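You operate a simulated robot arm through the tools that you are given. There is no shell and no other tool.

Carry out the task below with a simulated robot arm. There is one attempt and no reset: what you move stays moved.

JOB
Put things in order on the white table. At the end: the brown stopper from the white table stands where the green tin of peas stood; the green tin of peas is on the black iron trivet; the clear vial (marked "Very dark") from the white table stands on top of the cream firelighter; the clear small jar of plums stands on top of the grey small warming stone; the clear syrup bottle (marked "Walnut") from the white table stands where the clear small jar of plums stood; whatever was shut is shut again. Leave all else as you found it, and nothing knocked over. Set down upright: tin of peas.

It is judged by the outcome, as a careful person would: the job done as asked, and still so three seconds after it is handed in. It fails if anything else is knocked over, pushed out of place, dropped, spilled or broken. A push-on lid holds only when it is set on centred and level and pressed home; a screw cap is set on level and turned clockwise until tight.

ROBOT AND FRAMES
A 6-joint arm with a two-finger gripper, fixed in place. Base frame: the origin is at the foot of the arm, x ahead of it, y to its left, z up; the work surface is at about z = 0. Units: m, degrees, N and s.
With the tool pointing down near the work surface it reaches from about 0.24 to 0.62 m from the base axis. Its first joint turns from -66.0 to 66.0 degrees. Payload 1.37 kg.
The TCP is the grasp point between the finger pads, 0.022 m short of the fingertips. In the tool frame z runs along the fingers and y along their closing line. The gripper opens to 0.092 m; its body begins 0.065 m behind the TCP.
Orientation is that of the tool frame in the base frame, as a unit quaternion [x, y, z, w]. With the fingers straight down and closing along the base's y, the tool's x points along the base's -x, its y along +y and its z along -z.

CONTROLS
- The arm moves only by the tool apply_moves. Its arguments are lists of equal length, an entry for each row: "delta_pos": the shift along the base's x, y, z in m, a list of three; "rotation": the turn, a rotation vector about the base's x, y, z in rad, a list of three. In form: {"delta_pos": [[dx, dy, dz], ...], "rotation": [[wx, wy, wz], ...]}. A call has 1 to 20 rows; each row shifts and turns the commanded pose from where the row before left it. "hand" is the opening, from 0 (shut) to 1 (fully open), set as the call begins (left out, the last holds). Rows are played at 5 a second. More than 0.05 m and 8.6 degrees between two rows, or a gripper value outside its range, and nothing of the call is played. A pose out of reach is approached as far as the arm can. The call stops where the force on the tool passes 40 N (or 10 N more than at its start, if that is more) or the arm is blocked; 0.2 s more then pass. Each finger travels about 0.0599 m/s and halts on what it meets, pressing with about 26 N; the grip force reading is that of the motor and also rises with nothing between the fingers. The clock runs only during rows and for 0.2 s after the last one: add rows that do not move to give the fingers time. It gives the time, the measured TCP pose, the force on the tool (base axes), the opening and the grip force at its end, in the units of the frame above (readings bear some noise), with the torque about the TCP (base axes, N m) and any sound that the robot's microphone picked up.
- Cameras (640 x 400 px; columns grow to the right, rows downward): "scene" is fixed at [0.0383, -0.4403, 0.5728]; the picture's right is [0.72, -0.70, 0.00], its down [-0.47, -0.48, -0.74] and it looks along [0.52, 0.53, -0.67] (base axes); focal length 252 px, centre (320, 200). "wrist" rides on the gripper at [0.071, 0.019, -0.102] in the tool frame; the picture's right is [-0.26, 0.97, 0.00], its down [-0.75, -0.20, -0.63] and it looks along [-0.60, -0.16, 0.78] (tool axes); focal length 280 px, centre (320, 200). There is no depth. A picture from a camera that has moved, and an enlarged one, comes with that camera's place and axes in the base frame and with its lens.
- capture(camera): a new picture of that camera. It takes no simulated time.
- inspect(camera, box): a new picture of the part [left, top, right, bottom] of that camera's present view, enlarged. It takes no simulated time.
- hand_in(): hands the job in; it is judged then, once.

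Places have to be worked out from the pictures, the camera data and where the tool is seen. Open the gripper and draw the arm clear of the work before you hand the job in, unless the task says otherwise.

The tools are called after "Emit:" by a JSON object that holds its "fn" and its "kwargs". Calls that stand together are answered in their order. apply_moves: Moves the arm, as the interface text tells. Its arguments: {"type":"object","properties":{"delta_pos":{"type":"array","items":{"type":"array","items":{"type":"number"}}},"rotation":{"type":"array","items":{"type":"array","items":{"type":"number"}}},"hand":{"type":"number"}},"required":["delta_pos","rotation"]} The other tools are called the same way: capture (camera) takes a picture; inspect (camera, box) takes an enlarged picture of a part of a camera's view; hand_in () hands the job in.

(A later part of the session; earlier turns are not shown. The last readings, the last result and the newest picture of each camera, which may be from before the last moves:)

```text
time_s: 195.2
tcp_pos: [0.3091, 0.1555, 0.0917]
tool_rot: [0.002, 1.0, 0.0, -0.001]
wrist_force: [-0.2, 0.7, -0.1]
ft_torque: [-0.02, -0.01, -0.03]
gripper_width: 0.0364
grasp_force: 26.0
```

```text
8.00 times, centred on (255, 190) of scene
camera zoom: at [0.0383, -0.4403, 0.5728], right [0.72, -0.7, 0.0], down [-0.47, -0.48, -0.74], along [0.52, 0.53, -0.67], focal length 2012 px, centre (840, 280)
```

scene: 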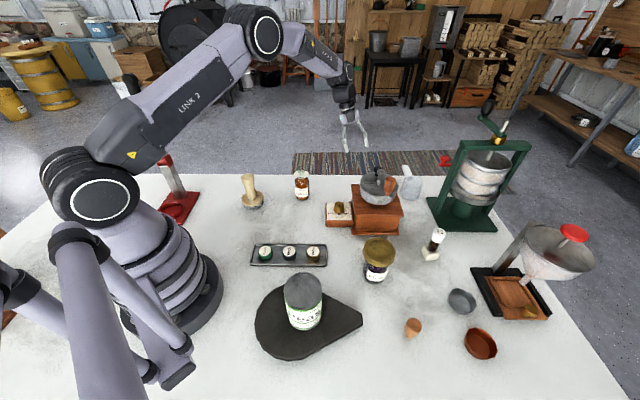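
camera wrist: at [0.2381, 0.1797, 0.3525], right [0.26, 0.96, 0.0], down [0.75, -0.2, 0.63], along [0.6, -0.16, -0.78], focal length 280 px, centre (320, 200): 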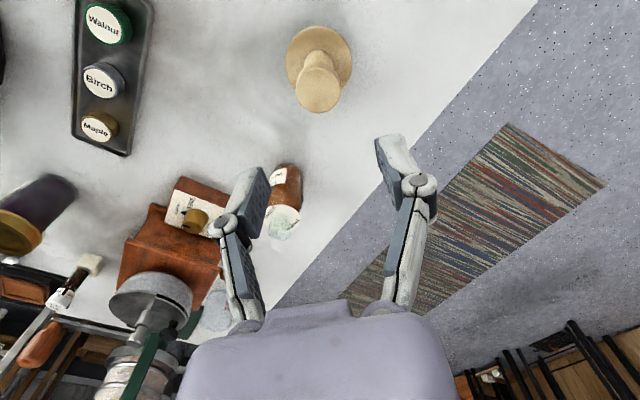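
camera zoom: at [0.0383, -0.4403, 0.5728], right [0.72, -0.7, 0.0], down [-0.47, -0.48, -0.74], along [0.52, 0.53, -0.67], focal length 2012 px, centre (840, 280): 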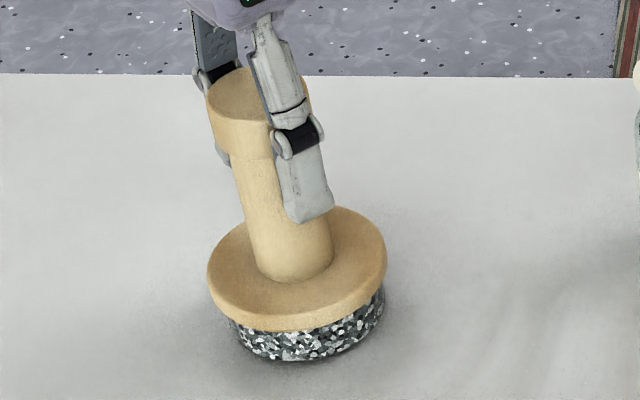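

It sits ~2 mm off its original spot; I'll lift it a hair, nudge it back, lower and release.

Emit:
{"fn": "apply_moves", "kwargs": {"delta_pos": [[0, 0, 0.003], [0.0006, -0.0022, 0], [0, 0, -0.002], [0, 0, 0]], "rotation": [[0, 0, 0], [0, 0, 0], [0, 0, 0], [0, 0, 0]]}}

Emit:
{"fn": "apply_moves", "kwargs": {"delta_pos": [[0, 0, -0.001], [0, 0, 0]], "rotation": [[0, 0, 0], [0, 0, 0]]}}

Emit:
{"fn": "inspect", "kwargs": {"camera": "scene", "box": [235, 165, 275, 215]}}

```text
time_s: 196.2
tcp_pos: [0.3095, 0.1538, 0.0932]
tool_rot: [0.001, 1.0, 0.0, 0.0]
wrist_force: [0.4, -0.3, -2.2]
ft_torque: [0.01, 0.01, -0.02]
gripper_width: 0.0359
grasp_force: 25.8
```

```text
time_s: 196.8
tcp_pos: [0.3085, 0.1534, 0.0912]
tool_rot: [0.001, 1.0, 0.0, 0.001]
wrist_force: [-0.3, 0.8, -2.2]
ft_torque: [0.03, 0.0, 0.04]
gripper_width: 0.0356
grasp_force: 26.1
```

```text
8.00 times, centred on (255, 190) of scene
camera zoom: at [0.0383, -0.4403, 0.5728], right [0.72, -0.7, 0.0], down [-0.47, -0.48, -0.74], along [0.52, 0.53, -0.67], focal length 2012 px, centre (840, 280)
```

zoom: 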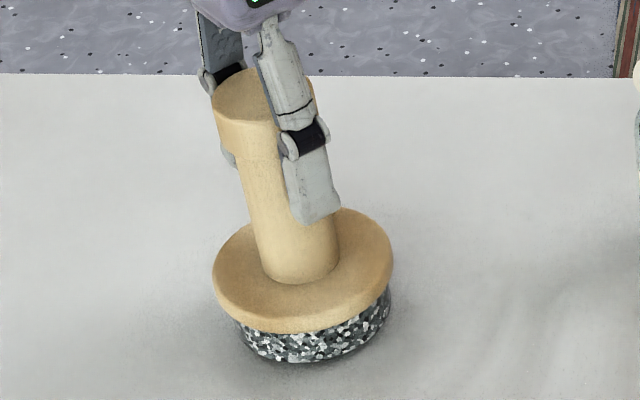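

Matches the original picture now. Lowering the last millimetre and releasing.

Emit:
{"fn": "apply_moves", "kwargs": {"delta_pos": [[0, 0, -0.0012], [0, 0, 0]], "rotation": [[0, 0, 0], [0, 0, 0]]}}

Emit:
{"fn": "apply_moves", "kwargs": {"delta_pos": [[0, 0, 0], [0, 0, 0], [0, 0, 0]], "rotation": [[0, 0, 0], [0, 0, 0], [0, 0, 0]], "hand": 0.6}}

Emit:
{"fn": "apply_moves", "kwargs": {"delta_pos": [[0, 0, 0.03], [0, 0, 0.04], [0, 0, 0.045], [0, 0, 0.045], [0, 0, 0]], "rotation": [[0, 0, 0], [0, 0, 0], [0, 0, 0], [0, 0, 0], [0, 0, 0]]}}

Emit:
{"fn": "inspect", "kwargs": {"camera": "scene", "box": [235, 165, 275, 215]}}

```text
time_s: 197.4
tcp_pos: [0.31, 0.1528, 0.0914]
tool_rot: [0.0, 1.0, 0.0, 0.0]
wrist_force: [0.5, 1.0, -2.2]
ft_torque: [-0.01, 0.02, -0.01]
gripper_width: 0.036
grasp_force: 26.3
```

```text
time_s: 198.2
tcp_pos: [0.3099, 0.1523, 0.0909]
tool_rot: [0.0, 1.0, 0.0, 0.0]
wrist_force: [-0.1, 0.6, -0.4]
ft_torque: [-0.03, -0.02, -0.02]
gripper_width: 0.0553
grasp_force: 0.1
```

```text
time_s: 199.4
tcp_pos: [0.3098, 0.1523, 0.2533]
tool_rot: [0.0, 1.0, 0.0, 0.0]
wrist_force: [0.3, 0.4, 0.1]
ft_torque: [0.04, -0.01, 0.0]
gripper_width: 0.0553
grasp_force: 0.1
```

```text
8.00 times, centred on (255, 190) of scene
camera zoom: at [0.0383, -0.4403, 0.5728], right [0.72, -0.7, 0.0], down [-0.47, -0.48, -0.74], along [0.52, 0.53, -0.67], focal length 2012 px, centre (840, 280)
```

zoom: 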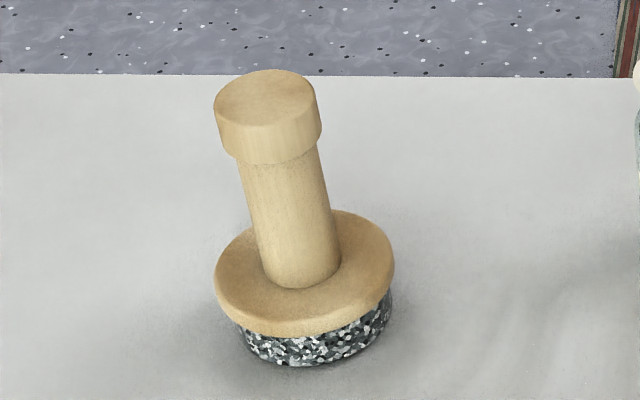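

The stamp is back within ~2 mm. Now a close look at the mill's hopper cover from the side, to see whether it is a lid over a cavity.

Emit:
{"fn": "apply_moves", "kwargs": {"delta_pos": [[0.021, -0.019, 0.01], [0.021, -0.019, 0.01], [0.021, -0.019, 0.01], [0.021, -0.019, 0.01], [0.021, -0.019, 0.01], [0.021, -0.019, 0.01], [0.021, -0.019, 0.0], [0.021, -0.019, 0.0], [0, 0, 0]], "rotation": [[0, 0, -0.131], [0, 0, -0.131], [0, 0, -0.131], [0, 0, -0.131], [0, 0, -0.131], [0, 0, -0.131], [0, 0, -0.131], [0, 0, -0.131], [0, 0, 0]]}}

Emit:
{"fn": "capture", "kwargs": {"camera": "wrist"}}

Emit:
{"fn": "inspect", "kwargs": {"camera": "wrist", "box": [230, 100, 430, 260]}}

```text
time_s: 201.4
tcp_pos: [0.4761, 0.0002, 0.3092]
tool_rot: [0.502, 0.865, 0.0, 0.0]
wrist_force: [-0.5, 0.5, 0.5]
ft_torque: [0.01, 0.01, 0.02]
gripper_width: 0.055
grasp_force: 0.0
```

```text
taken
camera wrist: at [0.4578, 0.073, 0.4102], right [0.97, 0.25, 0.0], down [0.2, -0.76, 0.63], along [0.16, -0.6, -0.78], focal length 280 px, centre (320, 200)
```

wrist: 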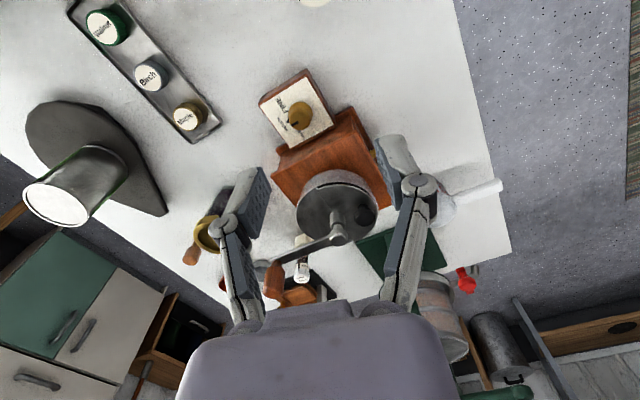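

```text
2.50 times, centred on (330, 180) of wrist
camera zoom: at [0.4578, 0.073, 0.4102], right [0.97, 0.25, 0.0], down [0.2, -0.76, 0.63], along [0.16, -0.6, -0.78], focal length 701 px, centre (295, 250)
```

zoom: 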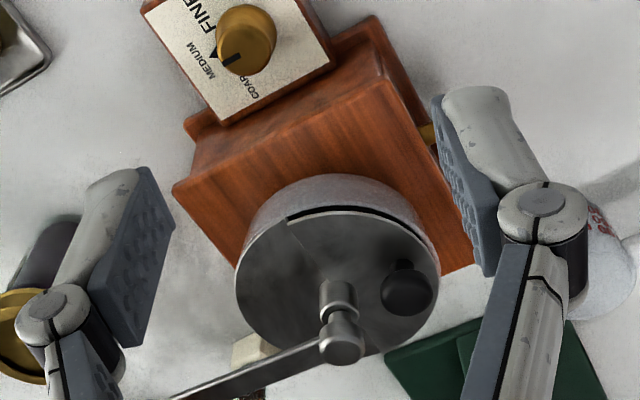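

The hopper only has a rotating half-cover — an unlikely place. Before deciding, I'll get a close, low side view of the granite puck/wood joint with the wrist camera.

Emit:
{"fn": "apply_moves", "kwargs": {"delta_pos": [[-0.009, 0.004, 0], [-0.009, 0.004, 0], [-0.009, 0.004, 0], [-0.009, 0.004, 0], [-0.009, 0.004, 0], [-0.009, 0.004, 0], [-0.009, 0.004, 0], [-0.009, 0.004, 0], [-0.009, 0.004, 0], [-0.009, 0.004, 0], [-0.009, 0.004, 0], [-0.009, 0.004, 0], [-0.009, 0.004, 0], [-0.009, 0.004, 0], [-0.009, 0.004, 0], [-0.009, 0.004, 0], [-0.003, 0.004, 0], [0, 0, 0], [0, 0, 0]], "rotation": [[0, 0, 0.1455], [0, 0, 0.1455], [0, 0, 0.1455], [0, 0, 0.1455], [0, 0, 0.1455], [0, 0, 0.1455], [0, 0, 0.1455], [0, 0, 0.1455], [0, 0, 0.1455], [0, 0, 0.1455], [0, 0, 0.1455], [0, 0, 0.1455], [0, 0, 0.1455], [0, 0, 0.1455], [0, 0, 0.1455], [0, 0, 0.1455], [0, 0, 0.1455], [0, 0, 0.1455], [0, 0, 0]], "hand": 0.7}}

Emit:
{"fn": "apply_moves", "kwargs": {"delta_pos": [[0, 0, -0.03], [0, 0, -0.04], [0, 0, -0.04], [0, 0, -0.04], [0, 0, -0.04], [0, 0.005, -0.03], [0, 0.005, -0.025], [0, 0, 0]], "rotation": [[0.131, 0, 0], [0.131, 0, 0], [0.131, 0, 0], [0.131, 0, 0], [0, 0, 0], [0, 0, 0], [0, 0, 0], [0, 0, 0]]}}

Emit:
{"fn": "capture", "kwargs": {"camera": "wrist"}}

```text
time_s: 205.4
tcp_pos: [0.3296, 0.0699, 0.3128]
tool_rot: [0.708, -0.706, 0.0, -0.001]
wrist_force: [0.6, -0.5, 0.0]
ft_torque: [0.01, 0.0, 0.01]
gripper_width: 0.0645
grasp_force: 0.0
```

```text
time_s: 207.2
tcp_pos: [0.3545, 0.0781, 0.0803]
tool_rot: [-0.683, 0.683, 0.185, 0.181]
wrist_force: [-0.5, -0.6, -1.0]
ft_torque: [0.0, -0.01, -0.01]
gripper_width: 0.0644
grasp_force: 0.1
out of reach, approached as far as the arm can: row 6, 7
```

```text
taken
camera wrist: at [0.3349, -0.033, 0.1343], right [-0.96, 0.23, 0.14], down [0.21, 0.34, 0.92], along [0.16, 0.91, -0.38], focal length 280 px, centre (320, 200)
```

wrist: 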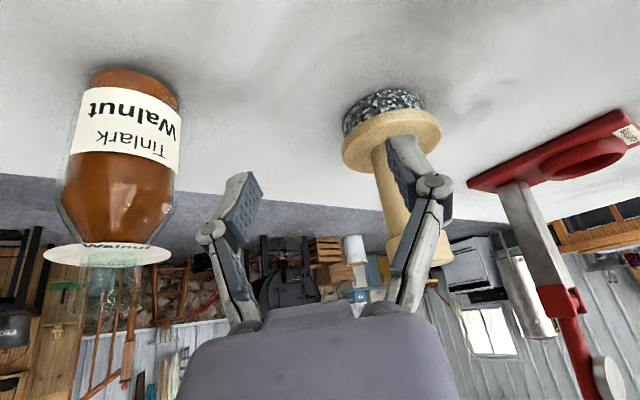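

Emit:
{"fn": "inspect", "kwargs": {"camera": "wrist", "box": [335, 80, 450, 170]}}

Emit:
{"fn": "inspect", "kwargs": {"camera": "wrist", "box": [40, 50, 200, 300]}}

```text
4.44 times, centred on (392, 125) of wrist
camera zoom: at [0.3349, -0.033, 0.1343], right [-0.96, 0.23, 0.14], down [0.21, 0.34, 0.92], along [0.16, 0.91, -0.38], focal length 1246 px, centre (-2, 533)
```

zoom: 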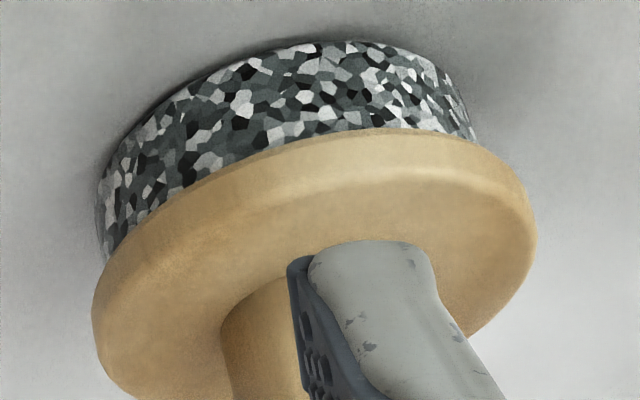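

```text
1.60 times, centred on (120, 175) of wrist
camera zoom: at [0.3349, -0.033, 0.1343], right [-0.96, 0.23, 0.14], down [0.21, 0.34, 0.92], along [0.16, 0.91, -0.38], focal length 449 px, centre (640, 240)
```

zoom: 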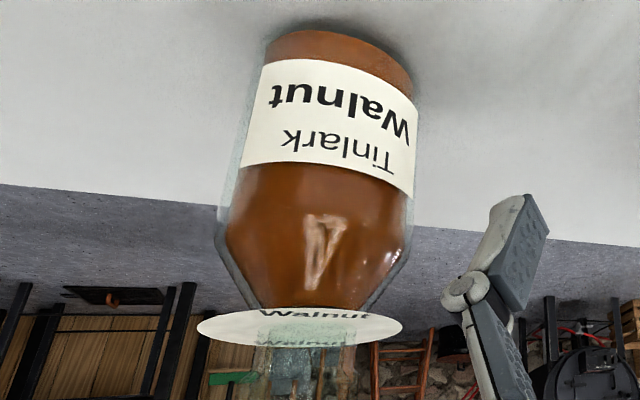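

The side view shows the puck is not quite concentric with the wooden disc (offset ~2–3 mm) — typical of two separate things stacked, not one turned piece. I'll compare again in the scene camera whether anything shifted between them after the twist.

Emit:
{"fn": "inspect", "kwargs": {"camera": "scene", "box": [235, 190, 275, 215]}}

Emit:
{"fn": "inspect", "kwargs": {"camera": "scene", "box": [237, 196, 269, 214]}}

```text
16.00 times, centred on (255, 202) of scene
camera zoom: at [0.0383, -0.4403, 0.5728], right [0.72, -0.7, 0.0], down [-0.47, -0.48, -0.74], along [0.52, 0.53, -0.67], focal length 4024 px, centre (1360, 160)
```

zoom: 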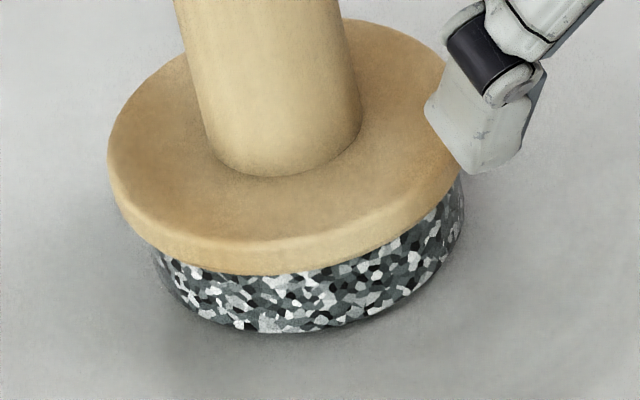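

```text
16.00 times, centred on (253, 205) of scene
camera zoom: at [0.0383, -0.4403, 0.5728], right [0.72, -0.7, 0.0], down [-0.47, -0.48, -0.74], along [0.52, 0.53, -0.67], focal length 4024 px, centre (1392, 120)
```

zoom: 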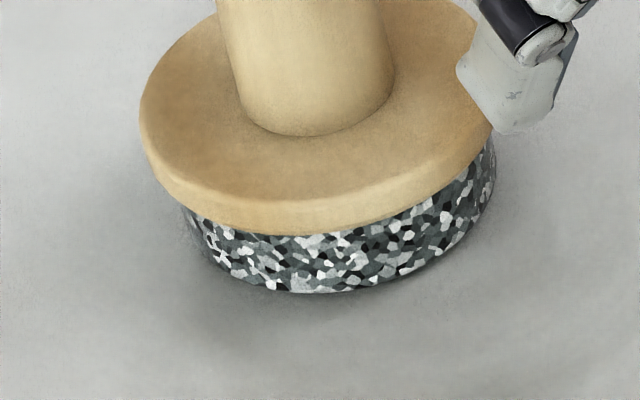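

Emit:
{"fn": "inspect", "kwargs": {"camera": "wrist", "box": [338, 88, 372, 140]}}

Emit:
{"fn": "inspect", "kwargs": {"camera": "wrist", "box": [395, 84, 435, 120]}}

```text
7.69 times, centred on (355, 114) of wrist
camera zoom: at [0.3349, -0.033, 0.1343], right [-0.96, 0.23, 0.14], down [0.21, 0.34, 0.92], along [0.16, 0.91, -0.38], focal length 2157 px, centre (51, 862)
```

zoom: 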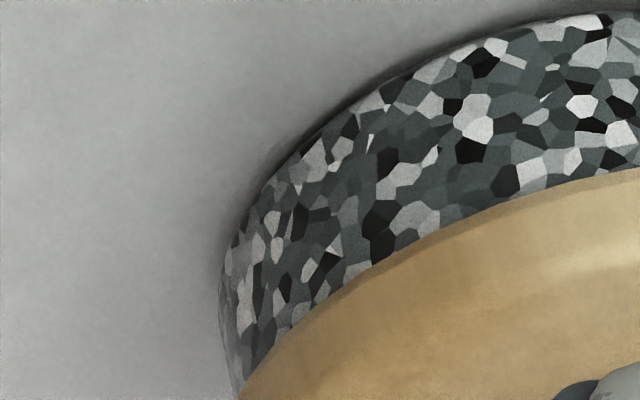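

```text
11.11 times, centred on (415, 102) of wrist
camera zoom: at [0.3349, -0.033, 0.1343], right [-0.96, 0.23, 0.14], down [0.21, 0.34, 0.92], along [0.16, 0.91, -0.38], focal length 3115 px, centre (-736, 1289)
```

zoom: 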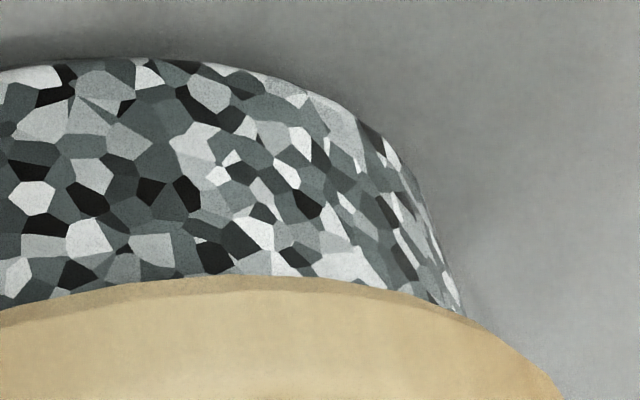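

Working the geometry through properly, puck and wooden disc are concentric within 0.7 mm, so it is one turned piece after all. I'll do one more wide survey from as high and far out as possible to see behind the press and funnel.

Emit:
{"fn": "apply_moves", "kwargs": {"delta_pos": [[0, -0.01, 0.03], [0, -0.01, 0.04], [0, 0, 0.045], [0, 0, 0.045], [0, 0, 0.045], [0.01, -0.02, 0.04], [0.01, -0.03, 0.035], [0.01, -0.03, 0.035], [0.01, -0.03, 0.035], [0.01, -0.03, 0.035], [0.02, -0.03, 0.02], [0.02, -0.02, 0.02], [0.02, -0.02, 0.02], [0, 0, 0], [0, 0, 0]], "rotation": [[-0.131, 0, 0], [-0.131, 0, 0], [-0.131, 0, 0], [-0.131, 0, 0], [0, 0, 0], [0, 0, -0.145], [0, 0, -0.145], [0, 0, -0.145], [0, 0, -0.145], [0, 0, -0.145], [0, 0, -0.145], [0, 0, -0.145], [0, 0, -0.145], [0, 0, -0.145], [0, 0, -0.145]], "hand": 0.0}}

Emit:
{"fn": "capture", "kwargs": {"camera": "wrist"}}

```text
time_s: 210.4
tcp_pos: [0.4654, -0.1525, 0.5263]
tool_rot: [-0.06, 0.998, 0.0, -0.001]
wrist_force: [0.5, -0.5, 0.9]
ft_torque: [-0.03, 0.0, 0.01]
gripper_width: 0.0
grasp_force: 25.6
```

```text
taken
camera wrist: at [0.3927, -0.141, 0.6289], right [0.15, 0.99, 0.0], down [0.77, -0.11, 0.62], along [0.62, -0.09, -0.78], focal length 280 px, centre (320, 200)
```

wrist: 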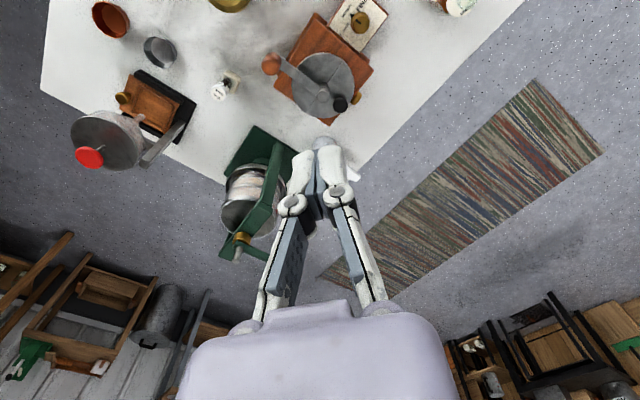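

Emit:
{"fn": "inspect", "kwargs": {"camera": "wrist", "box": [40, 0, 260, 180]}}

Emit:
{"fn": "inspect", "kwargs": {"camera": "wrist", "box": [200, 40, 420, 270]}}

```text
2.22 times, centred on (150, 90) of wrist
camera zoom: at [0.3927, -0.141, 0.6289], right [0.15, 0.99, 0.0], down [0.77, -0.11, 0.62], along [0.62, -0.09, -0.78], focal length 623 px, centre (698, 444)
```

zoom: 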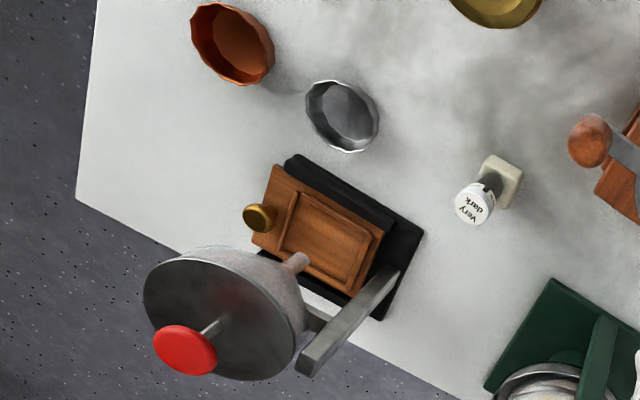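

```text
1.74 times, centred on (310, 155) of wrist
camera zoom: at [0.3927, -0.141, 0.6289], right [0.15, 0.99, 0.0], down [0.77, -0.11, 0.62], along [0.62, -0.09, -0.78], focal length 488 px, centre (337, 278)
```

zoom: 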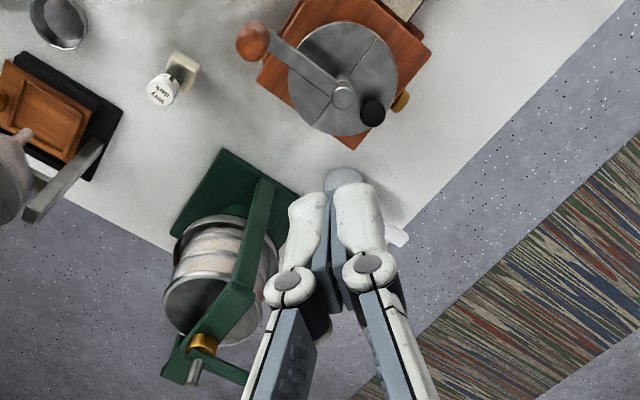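

The table really has no loose stone anywhere. The mill's hopper half-cover with its black knob is the last shut thing in reach; I'll take a careful close look at it.

Emit:
{"fn": "apply_moves", "kwargs": {"delta_pos": [[0.008, 0.008, -0.02], [0.008, 0.008, -0.02], [0.008, 0.008, -0.02], [0.008, 0.008, -0.02], [0.008, 0.008, -0.02], [0.008, 0.008, -0.02], [0.008, 0.008, -0.02], [0.008, 0.008, -0.02], [0.008, 0.008, -0.01], [0.008, 0.008, 0], [0.008, 0.008, 0], [0.008, 0.008, 0], [0.008, 0.008, 0], [0.008, 0.005, 0], [0.005, 0, 0], [0, 0, 0], [0, 0, 0]], "rotation": [[0, 0, -0.15], [0, 0, -0.15], [0, 0, -0.15], [0, 0, -0.15], [0, 0, -0.15], [0, 0, -0.15], [0, 0, -0.15], [0, 0, -0.15], [0, 0, -0.15], [0, 0, -0.15], [0, 0, -0.15], [0, 0, -0.15], [0, 0, -0.15], [0, 0, -0.15], [0, 0, -0.15], [0, 0, -0.15], [0, 0, 0]]}}

Emit:
{"fn": "capture", "kwargs": {"camera": "wrist"}}

Emit:
{"fn": "inspect", "kwargs": {"camera": "wrist", "box": [280, 120, 500, 320]}}

```text
time_s: 214.0
tcp_pos: [0.5806, -0.042, 0.3573]
tool_rot: [0.909, 0.418, -0.001, 0.0]
wrist_force: [-0.3, 0.4, 0.2]
ft_torque: [0.0, 0.01, 0.01]
gripper_width: 0.0
grasp_force: 25.8
```

```text
taken
camera wrist: at [0.6413, 0.0, 0.4591], right [0.56, -0.83, 0.0], down [-0.65, -0.44, 0.63], along [-0.52, -0.35, -0.78], focal length 280 px, centre (320, 200)
```

wrist: 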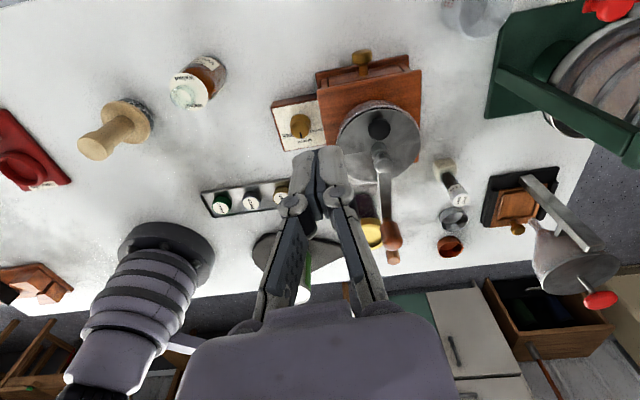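

```text
2.00 times, centred on (390, 220) of wrist
camera zoom: at [0.6413, 0.0, 0.4591], right [0.56, -0.83, 0.0], down [-0.65, -0.44, 0.63], along [-0.52, -0.35, -0.78], focal length 561 px, centre (180, 160)
```

zoom: 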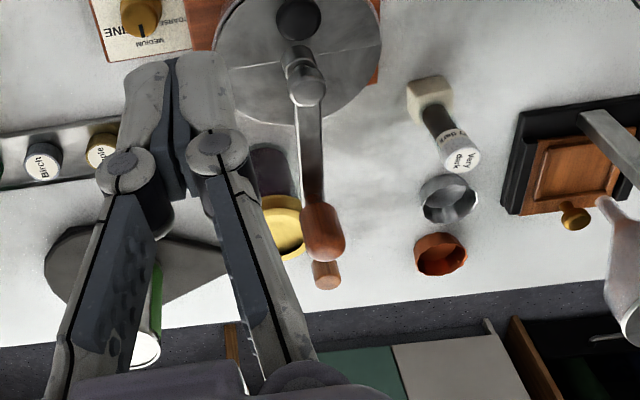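

Emit:
{"fn": "inspect", "kwargs": {"camera": "wrist", "box": [325, 90, 435, 190]}}

Emit:
{"fn": "inspect", "kwargs": {"camera": "wrist", "box": [420, 240, 640, 400]}}

```text
4.00 times, centred on (380, 140) of wrist
camera zoom: at [0.6413, 0.0, 0.4591], right [0.56, -0.83, 0.0], down [-0.65, -0.44, 0.63], along [-0.52, -0.35, -0.78], focal length 1122 px, centre (80, 440)
```

zoom: 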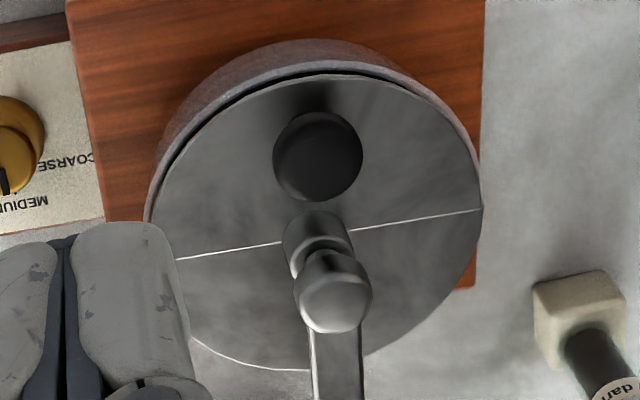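

```text
2.50 times, centred on (530, 320) of wrist
camera zoom: at [0.6413, 0.0, 0.4591], right [0.56, -0.83, 0.0], down [-0.65, -0.44, 0.63], along [-0.52, -0.35, -0.78], focal length 701 px, centre (-205, -100)
```

zoom: 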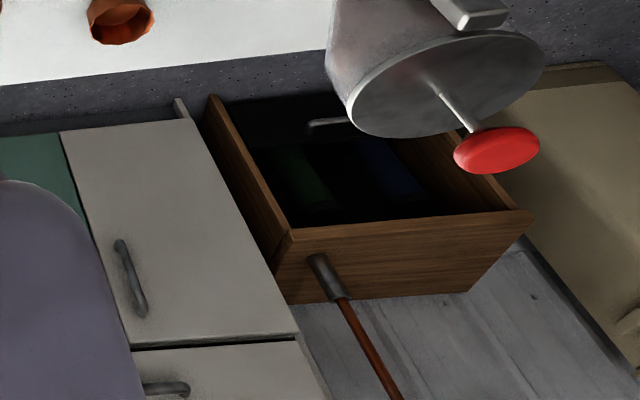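

By elimination the granite puck under the tart tamper is the only stone on the table. I'll make one more safe attempt to part them: a quick upward jerk from rest on the table (if the stone lets go, it simply stays put).

Emit:
{"fn": "apply_moves", "kwargs": {"delta_pos": [[-0.0168, 0.0123, -0.0065], [-0.0168, 0.0123, -0.0065], [-0.0168, 0.0123, -0.0065], [-0.0168, 0.0123, -0.0065], [-0.0168, 0.0123, -0.0065], [-0.0168, 0.0123, -0.0065], [-0.0168, 0.0123, -0.0065], [-0.0168, 0.0123, -0.0065], [-0.0168, 0.0123, -0.0065], [-0.0168, 0.0123, -0.0065], [-0.0168, 0.0123, -0.0065], [-0.0168, 0.0123, -0.0065], [-0.0168, 0.0123, -0.0065], [-0.0168, 0.0123, -0.0065], [-0.0168, 0.0123, -0.0065], [-0.0168, 0.0123, -0.0065], [0, 0, 0]], "rotation": [[0, 0, 0.1426], [0, 0, 0.1426], [0, 0, 0.1426], [0, 0, 0.1426], [0, 0, 0.1426], [0, 0, 0.1426], [0, 0, 0.1426], [0, 0, 0.1426], [0, 0, 0.1426], [0, 0, 0.1426], [0, 0, 0.1426], [0, 0, 0.1426], [0, 0, 0.1426], [0, 0, 0.1426], [0, 0, 0.1426], [0, 0, 0.1426], [0, 0, 0]], "hand": 0.65}}

Emit:
{"fn": "capture", "kwargs": {"camera": "wrist"}}

```text
time_s: 217.6
tcp_pos: [0.3132, 0.1568, 0.2539]
tool_rot: [-0.002, 1.0, 0.0, 0.0]
wrist_force: [-0.7, -0.3, 0.8]
ft_torque: [-0.05, 0.02, 0.01]
gripper_width: 0.0598
grasp_force: 0.0
```

```text
taken
camera wrist: at [0.2425, 0.177, 0.3566], right [0.26, 0.97, 0.0], down [0.75, -0.2, 0.63], along [0.6, -0.16, -0.78], focal length 280 px, centre (320, 200)
```

wrist: 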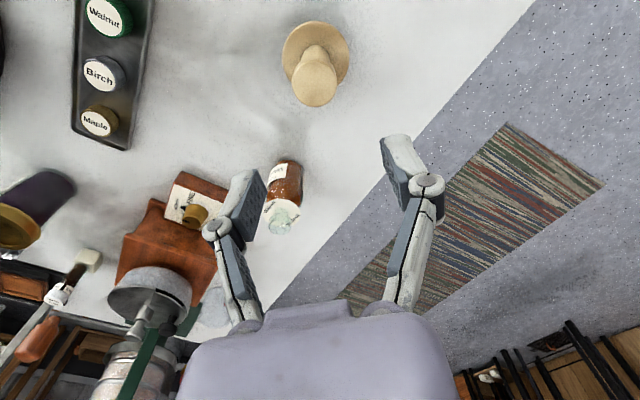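

Emit:
{"fn": "apply_moves", "kwargs": {"delta_pos": [[-0.003, -0.001, -0.045], [0, 0, -0.045], [0, 0, -0.04], [0, 0, -0.03], [0, 0, 0]], "rotation": [[0, 0, 0.004], [0, 0, 0], [0, 0, 0], [0, 0, 0], [0, 0, 0]]}}

Emit:
{"fn": "capture", "kwargs": {"camera": "wrist"}}

Emit:
{"fn": "apply_moves", "kwargs": {"delta_pos": [[0, 0, 0], [0, 0, 0], [0, 0, 0]], "rotation": [[0, 0, 0], [0, 0, 0], [0, 0, 0]], "hand": 0.0}}

```text
time_s: 218.8
tcp_pos: [0.3097, 0.1545, 0.0906]
tool_rot: [-0.004, 1.0, 0.0, 0.0]
wrist_force: [0.5, 0.1, -0.4]
ft_torque: [-0.01, 0.01, 0.0]
gripper_width: 0.0596
grasp_force: 0.0
```

```text
taken
camera wrist: at [0.2383, 0.1754, 0.1923], right [0.25, 0.97, 0.0], down [0.75, -0.2, 0.63], along [0.6, -0.16, -0.78], focal length 280 px, centre (320, 200)
```

wrist: 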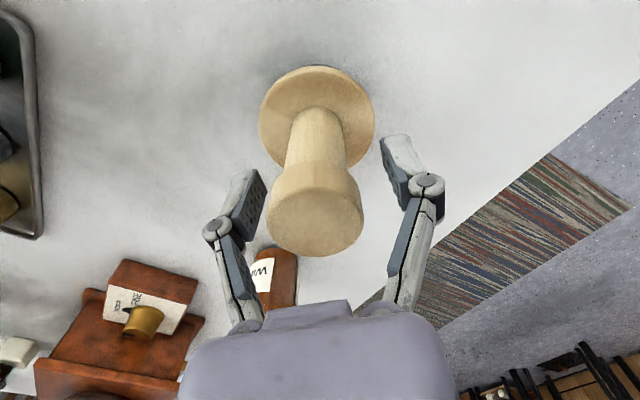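

```text
time_s: 219.6
tcp_pos: [0.3085, 0.1557, 0.0912]
tool_rot: [-0.004, 1.0, 0.0, 0.0]
wrist_force: [-0.5, -1.3, -0.5]
ft_torque: [-0.05, 0.0, 0.01]
gripper_width: 0.036
grasp_force: 25.7
```

Gripped. Now the single quick upward step, then look.

Emit:
{"fn": "apply_moves", "kwargs": {"delta_pos": [[0, 0, 0.05], [0, 0, 0]], "rotation": [[0, 0, 0], [0, 0, 0]]}}

Emit:
{"fn": "inspect", "kwargs": {"camera": "scene", "box": [215, 140, 295, 220]}}

```text
time_s: 220.2
tcp_pos: [0.3089, 0.1557, 0.1394]
tool_rot: [-0.004, 1.0, -0.001, 0.0]
wrist_force: [-0.3, 0.3, -3.1]
ft_torque: [-0.05, 0.0, 0.02]
gripper_width: 0.0361
grasp_force: 26.0
```

```text
5.00 times, centred on (255, 180) of scene
camera zoom: at [0.0383, -0.4403, 0.5728], right [0.72, -0.7, 0.0], down [-0.47, -0.48, -0.74], along [0.52, 0.53, -0.67], focal length 1257 px, centre (645, 300)
```

zoom: 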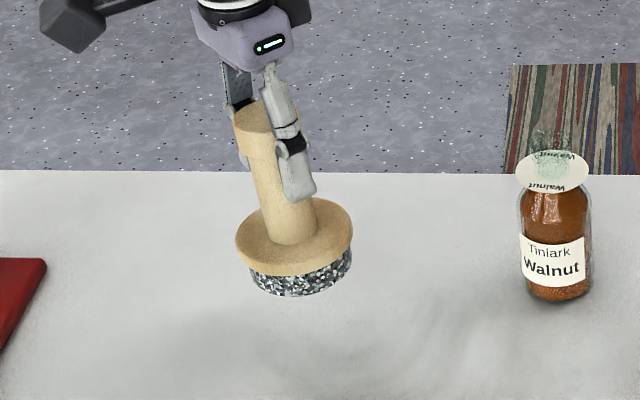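

Still one piece. While it's in hand, I'll tilt it gently to see its underside in the scene camera.

Emit:
{"fn": "apply_moves", "kwargs": {"delta_pos": [[0, 0, 0.04], [0, 0, 0.04], [0, 0, 0.03], [0, 0, 0], [0, 0, 0], [0, 0, 0], [0, 0, 0], [0, 0, 0]], "rotation": [[0, 0, 0], [0, 0, 0], [-0.12, 0.056, 0], [-0.12, 0.056, 0], [-0.12, 0.056, 0], [-0.12, 0.056, 0], [-0.12, 0.056, 0], [0, 0, 0]]}}

Emit:
{"fn": "inspect", "kwargs": {"camera": "scene", "box": [195, 80, 315, 200]}}

```text
time_s: 222.0
tcp_pos: [0.3093, 0.1531, 0.252]
tool_rot: [-0.004, 0.945, -0.295, -0.138]
wrist_force: [0.9, -0.8, -2.9]
ft_torque: [0.09, 0.0, 0.01]
gripper_width: 0.0362
grasp_force: 26.5
```

```text
3.33 times, centred on (255, 140) of scene
camera zoom: at [0.0383, -0.4402, 0.5728], right [0.72, -0.7, 0.0], down [-0.47, -0.48, -0.74], along [0.52, 0.53, -0.67], focal length 838 px, centre (537, 400)
```

zoom: 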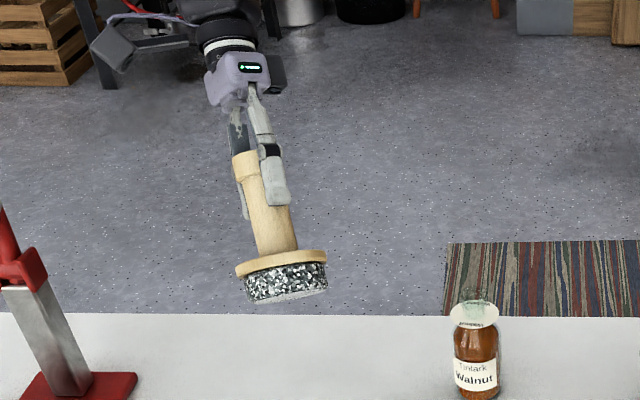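

Emit:
{"fn": "inspect", "kwargs": {"camera": "scene", "box": [238, 150, 274, 176]}}

Emit:
{"fn": "apply_moves", "kwargs": {"delta_pos": [[0, 0, 0], [0, 0, 0], [0, 0, 0]], "rotation": [[-0.12, 0.056, 0], [-0.12, 0.056, 0], [0, 0, 0]]}}

Emit:
{"fn": "inspect", "kwargs": {"camera": "scene", "box": [225, 130, 285, 180]}}

```text
15.38 times, centred on (256, 163) of scene
camera zoom: at [0.0383, -0.4402, 0.5728], right [0.72, -0.7, 0.0], down [-0.47, -0.48, -0.74], along [0.52, 0.53, -0.67], focal length 3869 px, centre (1305, 769)
```

zoom: 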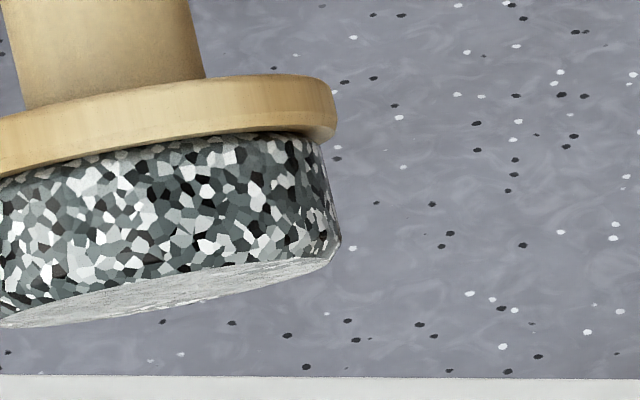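

```text
time_s: 222.8
tcp_pos: [0.3085, 0.1531, 0.2525]
tool_rot: [-0.004, 0.894, -0.405, -0.191]
wrist_force: [-0.3, 0.5, -3.3]
ft_torque: [0.08, -0.02, 0.01]
gripper_width: 0.0361
grasp_force: 26.5
```

```text
8.00 times, centred on (255, 155) of scene
camera zoom: at [0.0383, -0.4402, 0.5728], right [0.72, -0.7, 0.0], down [-0.47, -0.48, -0.74], along [0.52, 0.53, -0.67], focal length 2012 px, centre (840, 560)
```

zoom: 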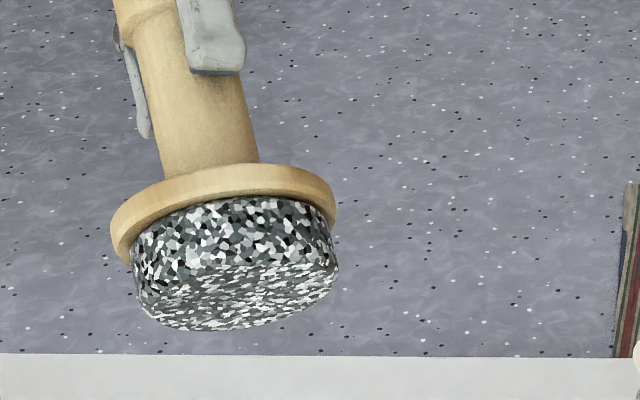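

Very telling: at the edge there seems to be a clear glassy shell around the granite — perhaps a clear dish with a wooden push-on lid and the stone shut inside. Zooming further.

Emit:
{"fn": "inspect", "kwargs": {"camera": "scene", "box": [258, 152, 272, 168]}}

Emit:
{"fn": "inspect", "kwargs": {"camera": "scene", "box": [236, 156, 256, 174]}}

Emit:
{"fn": "capture", "kwargs": {"camera": "wrist"}}

```text
16.00 times, centred on (265, 160) of scene
camera zoom: at [0.0383, -0.4402, 0.5728], right [0.72, -0.7, 0.0], down [-0.47, -0.48, -0.74], along [0.52, 0.53, -0.67], focal length 4024 px, centre (1200, 840)
```

zoom: 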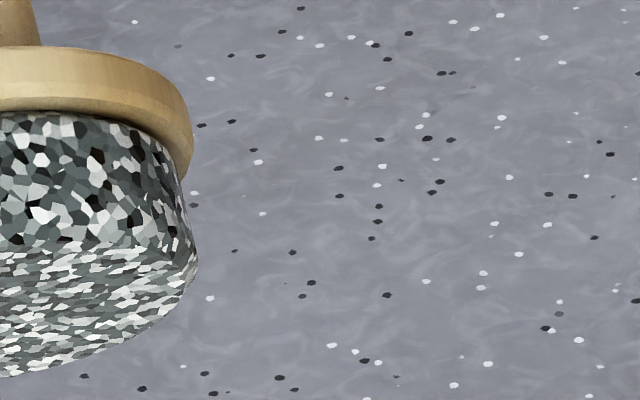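

```text
16.00 times, centred on (246, 165) of scene
camera zoom: at [0.0383, -0.4402, 0.5728], right [0.72, -0.7, 0.0], down [-0.47, -0.48, -0.74], along [0.52, 0.53, -0.67], focal length 4024 px, centre (1504, 760)
```

zoom: 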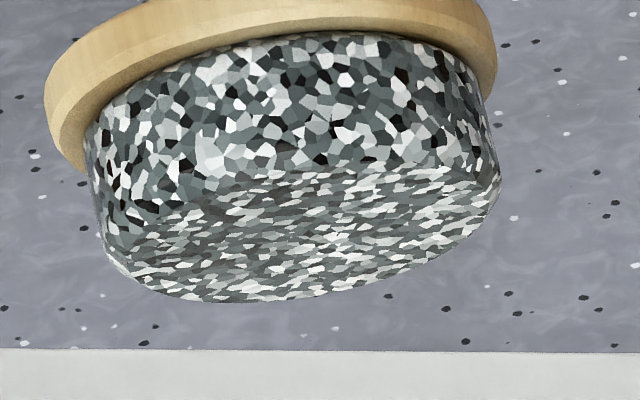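

```text
taken
camera wrist: at [0.2747, 0.2522, 0.3239], right [0.09, 0.61, -0.79], down [0.94, 0.2, 0.26], along [0.32, -0.77, -0.56], focal length 280 px, centre (320, 200)
```

wrist: 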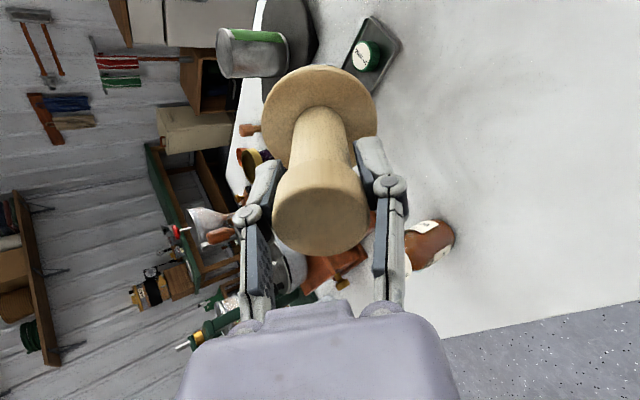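

It is a solid granite foot on the wooden tool — one piece, no shell. I'll put it back upright exactly in its place.

Emit:
{"fn": "apply_moves", "kwargs": {"delta_pos": [[0, 0, 0], [0, 0, 0], [0, 0, 0], [0, 0, 0], [0, 0, 0], [0, 0, 0], [0, 0, 0], [0, 0, -0.04], [0, 0, -0.04], [0, 0, -0.04], [0, 0, -0.03], [0, 0, 0]], "rotation": [[0.12, -0.056, 0], [0.12, -0.056, 0], [0.12, -0.056, 0], [0.12, -0.056, 0], [0.12, -0.056, 0], [0.12, -0.056, 0], [0.12, -0.056, 0], [0, 0, 0], [0, 0, 0], [0, 0, 0], [0, 0, 0], [0, 0, 0]]}}

Emit:
{"fn": "inspect", "kwargs": {"camera": "scene", "box": [235, 165, 275, 215]}}

```text
time_s: 225.4
tcp_pos: [0.3095, 0.1535, 0.1026]
tool_rot: [-0.004, 1.0, 0.0, -0.001]
wrist_force: [-0.1, 1.4, -3.7]
ft_torque: [0.04, -0.01, 0.0]
gripper_width: 0.0357
grasp_force: 26.1
```

```text
8.00 times, centred on (255, 190) of scene
camera zoom: at [0.0383, -0.4402, 0.5728], right [0.72, -0.7, 0.0], down [-0.47, -0.48, -0.74], along [0.52, 0.53, -0.67], focal length 2012 px, centre (840, 280)
```

zoom: 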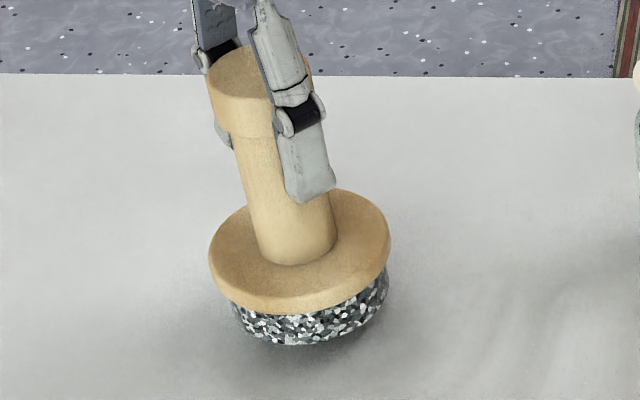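

Almost at the table; small 2 mm correction away from the camera, then touch down and release.

Emit:
{"fn": "apply_moves", "kwargs": {"delta_pos": [[0.0012, 0.0013, -0.004], [0, 0, -0.004], [0, 0, -0.002], [0, 0, 0]], "rotation": [[0, 0, 0.004], [0, 0, 0], [0, 0, 0], [0, 0, 0]]}}

Emit:
{"fn": "apply_moves", "kwargs": {"delta_pos": [[0, 0, -0.001], [0, 0, 0]], "rotation": [[0, 0, 0], [0, 0, 0]]}}

Emit:
{"fn": "apply_moves", "kwargs": {"delta_pos": [[0, 0, -0.001], [0, 0, 0]], "rotation": [[0, 0, 0], [0, 0, 0]]}}

```text
time_s: 226.4
tcp_pos: [0.3107, 0.1554, 0.0922]
tool_rot: [-0.007, 1.0, 0.0, 0.0]
wrist_force: [0.2, -0.7, -2.6]
ft_torque: [-0.01, 0.01, -0.01]
gripper_width: 0.036
grasp_force: 26.2
```

```text
time_s: 227.0
tcp_pos: [0.3111, 0.1544, 0.0925]
tool_rot: [-0.005, 1.0, 0.0, 0.001]
wrist_force: [-0.1, 0.5, -2.4]
ft_torque: [0.02, -0.01, 0.0]
gripper_width: 0.0355
grasp_force: 26.5
```

```text
time_s: 227.6
tcp_pos: [0.3116, 0.1525, 0.091]
tool_rot: [-0.007, 1.0, 0.0, 0.0]
wrist_force: [-1.0, -0.8, 1.3]
ft_torque: [0.03, 0.08, 0.05]
gripper_width: 0.0358
grasp_force: 26.0
```

Touching the table now. Releasing and rising.

Emit:
{"fn": "apply_moves", "kwargs": {"delta_pos": [[0, 0, 0], [0, 0, 0], [0, 0, 0]], "rotation": [[0, 0, 0], [0, 0, 0], [0, 0, 0]], "hand": 0.65}}

Emit:
{"fn": "apply_moves", "kwargs": {"delta_pos": [[0, 0, 0.03], [0, 0, 0.045], [0, 0, 0.045], [0, 0, 0.045], [0, 0, 0.045], [0, 0, 0]], "rotation": [[0, 0, -0.012], [0, 0, 0], [0, 0, 0], [0, 0, 0], [0, 0, 0], [0, 0, 0]]}}

Emit:
{"fn": "inspect", "kwargs": {"camera": "scene", "box": [235, 165, 275, 215]}}

Emit:
{"fn": "capture", "kwargs": {"camera": "scene"}}

```text
time_s: 228.4
tcp_pos: [0.3128, 0.154, 0.091]
tool_rot: [-0.007, 1.0, 0.0, -0.001]
wrist_force: [-0.6, -0.2, 0.5]
ft_torque: [-0.02, -0.01, 0.01]
gripper_width: 0.06
grasp_force: 0.0
```

```text
time_s: 229.8
tcp_pos: [0.3128, 0.1529, 0.2984]
tool_rot: [0.0, 1.0, -0.001, 0.0]
wrist_force: [-0.4, 0.6, 0.2]
ft_torque: [0.0, 0.01, 0.0]
gripper_width: 0.0598
grasp_force: 0.1
```

```text
8.00 times, centred on (255, 190) of scene
camera zoom: at [0.0383, -0.4403, 0.5728], right [0.72, -0.7, 0.0], down [-0.47, -0.48, -0.74], along [0.52, 0.53, -0.67], focal length 2012 px, centre (840, 280)
```

zoom: 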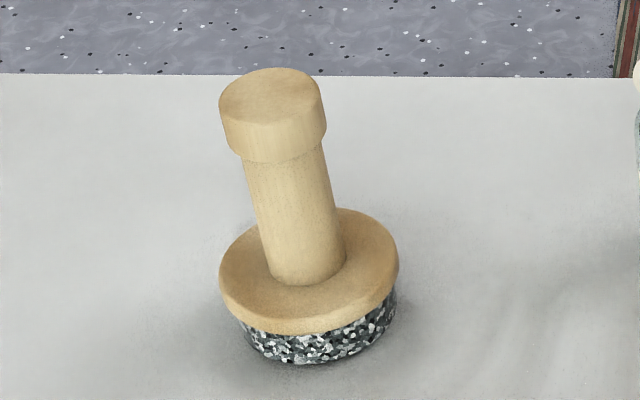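

```text
taken
```

scene: 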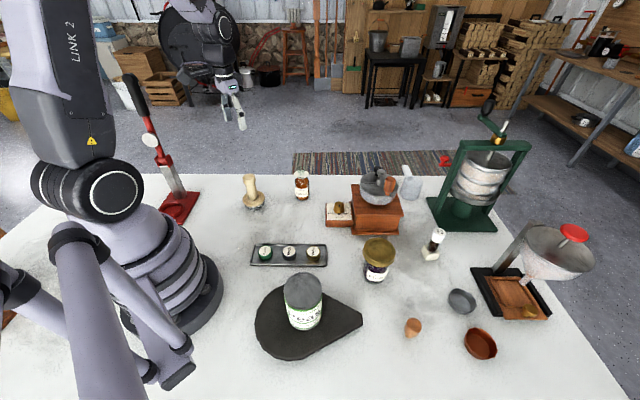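

The stamp is back (within 3 mm). Thinking again: a hot "warming stone" would need exactly this — a granite foot with a wooden heat-shield disc and handle; it is the only stone on the table, and its handle has a flat top (≈36 mm). So that is the warming stone, and the jar must stand on its flat top. Next I go to measure the plum jar.

Emit:
{"fn": "apply_moves", "kwargs": {"delta_pos": [[0.002, -0.046, 0], [0.002, -0.046, 0], [0.002, -0.046, 0], [0.002, -0.046, 0], [0.002, -0.046, 0], [0.002, -0.046, 0], [0.002, -0.046, 0], [0.002, -0.046, -0.01], [0.002, -0.045, -0.02], [0, 0, 0]], "rotation": [[0, 0, 0], [0, 0, 0], [0, 0, 0], [0, 0, 0], [0, 0, 0], [0, 0, 0], [0, 0, 0], [0, 0, 0], [0, 0, 0], [0, 0, 0]], "hand": 1.0}}

Emit:
{"fn": "capture", "kwargs": {"camera": "wrist"}}

Emit:
{"fn": "inspect", "kwargs": {"camera": "wrist", "box": [250, 60, 430, 200]}}

```text
time_s: 232.0
tcp_pos: [0.329, -0.2544, 0.2702]
tool_rot: [0.0, 1.0, 0.0, 0.0]
wrist_force: [0.0, 0.5, -0.2]
ft_torque: [0.02, -0.01, 0.01]
gripper_width: 0.0922
grasp_force: 0.1
```

```text
taken
camera wrist: at [0.2592, -0.2338, 0.3727], right [0.26, 0.97, 0.0], down [0.75, -0.2, 0.63], along [0.6, -0.16, -0.78], focal length 280 px, centre (320, 200)
```

wrist: 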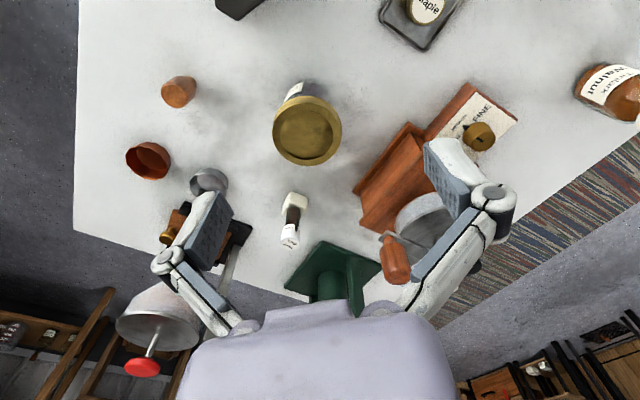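

```text
2.86 times, centred on (340, 130) of wrist
camera zoom: at [0.2592, -0.2338, 0.3727], right [0.26, 0.97, 0.0], down [0.75, -0.2, 0.63], along [0.6, -0.16, -0.78], focal length 801 px, centre (263, 400)
```

zoom: 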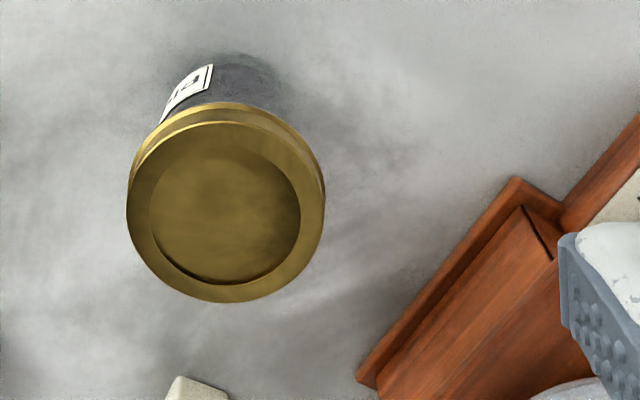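

Jar: lid top at (0.384, -0.282, 0.094), lid ≈0.074 across, body ≈0.062. A vertical grip would have to hold it by the lid, so I'll come in tilted (50°) and grip the glass body below the lid. First turning the hand (yaw -120°) and tilting, away from objects.

Emit:
{"fn": "apply_moves", "kwargs": {"delta_pos": [[-0.0017, -0.0118, -0.0014], [-0.0017, -0.0118, -0.0014], [-0.0017, -0.0118, -0.0014], [-0.0017, -0.0118, -0.0014], [-0.0017, -0.0118, -0.0014], [-0.0017, -0.0118, -0.0014], [-0.0017, -0.0118, -0.0014], [-0.0017, -0.0118, -0.0014], [-0.0017, -0.0118, -0.0014], [-0.0017, -0.0118, -0.0014], [-0.0017, -0.0118, -0.0014], [-0.0017, -0.0118, -0.0014], [-0.0017, -0.0118, -0.0014], [-0.0017, -0.0118, -0.0014], [0, 0, 0]], "rotation": [[0, 0, -0.1496], [0, 0, -0.1496], [0, 0, -0.1496], [0, 0, -0.1496], [0, 0, -0.1496], [0, 0, -0.1496], [0, 0, -0.1496], [0, 0, -0.1496], [0, 0, -0.1496], [0, 0, -0.1496], [0, 0, -0.1496], [0, 0, -0.1496], [0, 0, -0.1496], [0, 0, -0.1496], [0, 0, 0]]}}

Emit:
{"fn": "apply_moves", "kwargs": {"delta_pos": [[0, 0, 0], [0, 0, 0], [0, 0, 0], [0, 0, 0], [0, 0, 0], [0, 0, 0], [0, 0, 0]], "rotation": [[0.126, -0.0727, 0], [0.126, -0.0727, 0], [0.126, -0.0727, 0], [0.126, -0.0727, 0], [0.126, -0.0727, 0], [0.126, -0.0727, 0], [0, 0, 0]]}}

Emit:
{"fn": "capture", "kwargs": {"camera": "wrist"}}

Emit:
{"fn": "capture", "kwargs": {"camera": "scene"}}

```text
time_s: 235.2
tcp_pos: [0.3038, -0.4242, 0.2503]
tool_rot: [0.867, 0.499, 0.0, 0.0]
wrist_force: [0.0, -0.2, 0.2]
ft_torque: [0.0, -0.01, 0.02]
gripper_width: 0.0919
grasp_force: 0.1
```

```text
time_s: 236.8
tcp_pos: [0.3403, -0.4063, 0.2508]
tool_rot: [0.784, 0.453, 0.367, -0.212]
wrist_force: [0.7, 0.1, 0.0]
ft_torque: [0.0, 0.0, -0.04]
gripper_width: 0.0922
grasp_force: 0.0
out of reach, approached as far as the arm can: row 4, 5, 6
```

```text
taken
camera wrist: at [0.3408, -0.4434, 0.3709], right [0.75, -0.63, -0.2], down [-0.66, -0.73, -0.18], along [-0.04, 0.27, -0.96], focal length 280 px, centre (320, 200)
```

wrist: 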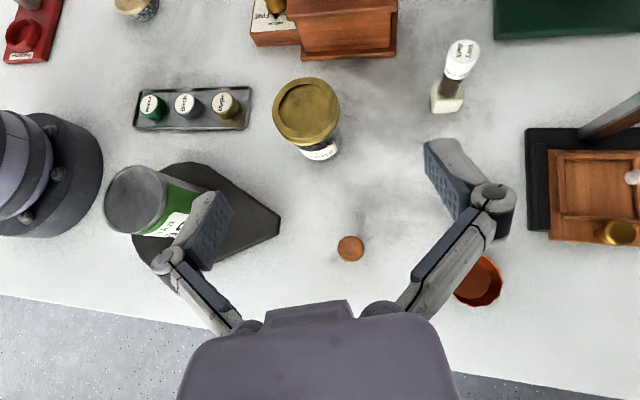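

```text
taken
```

scene: 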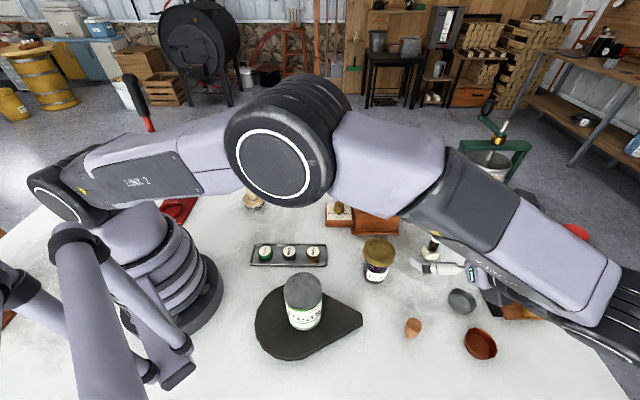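

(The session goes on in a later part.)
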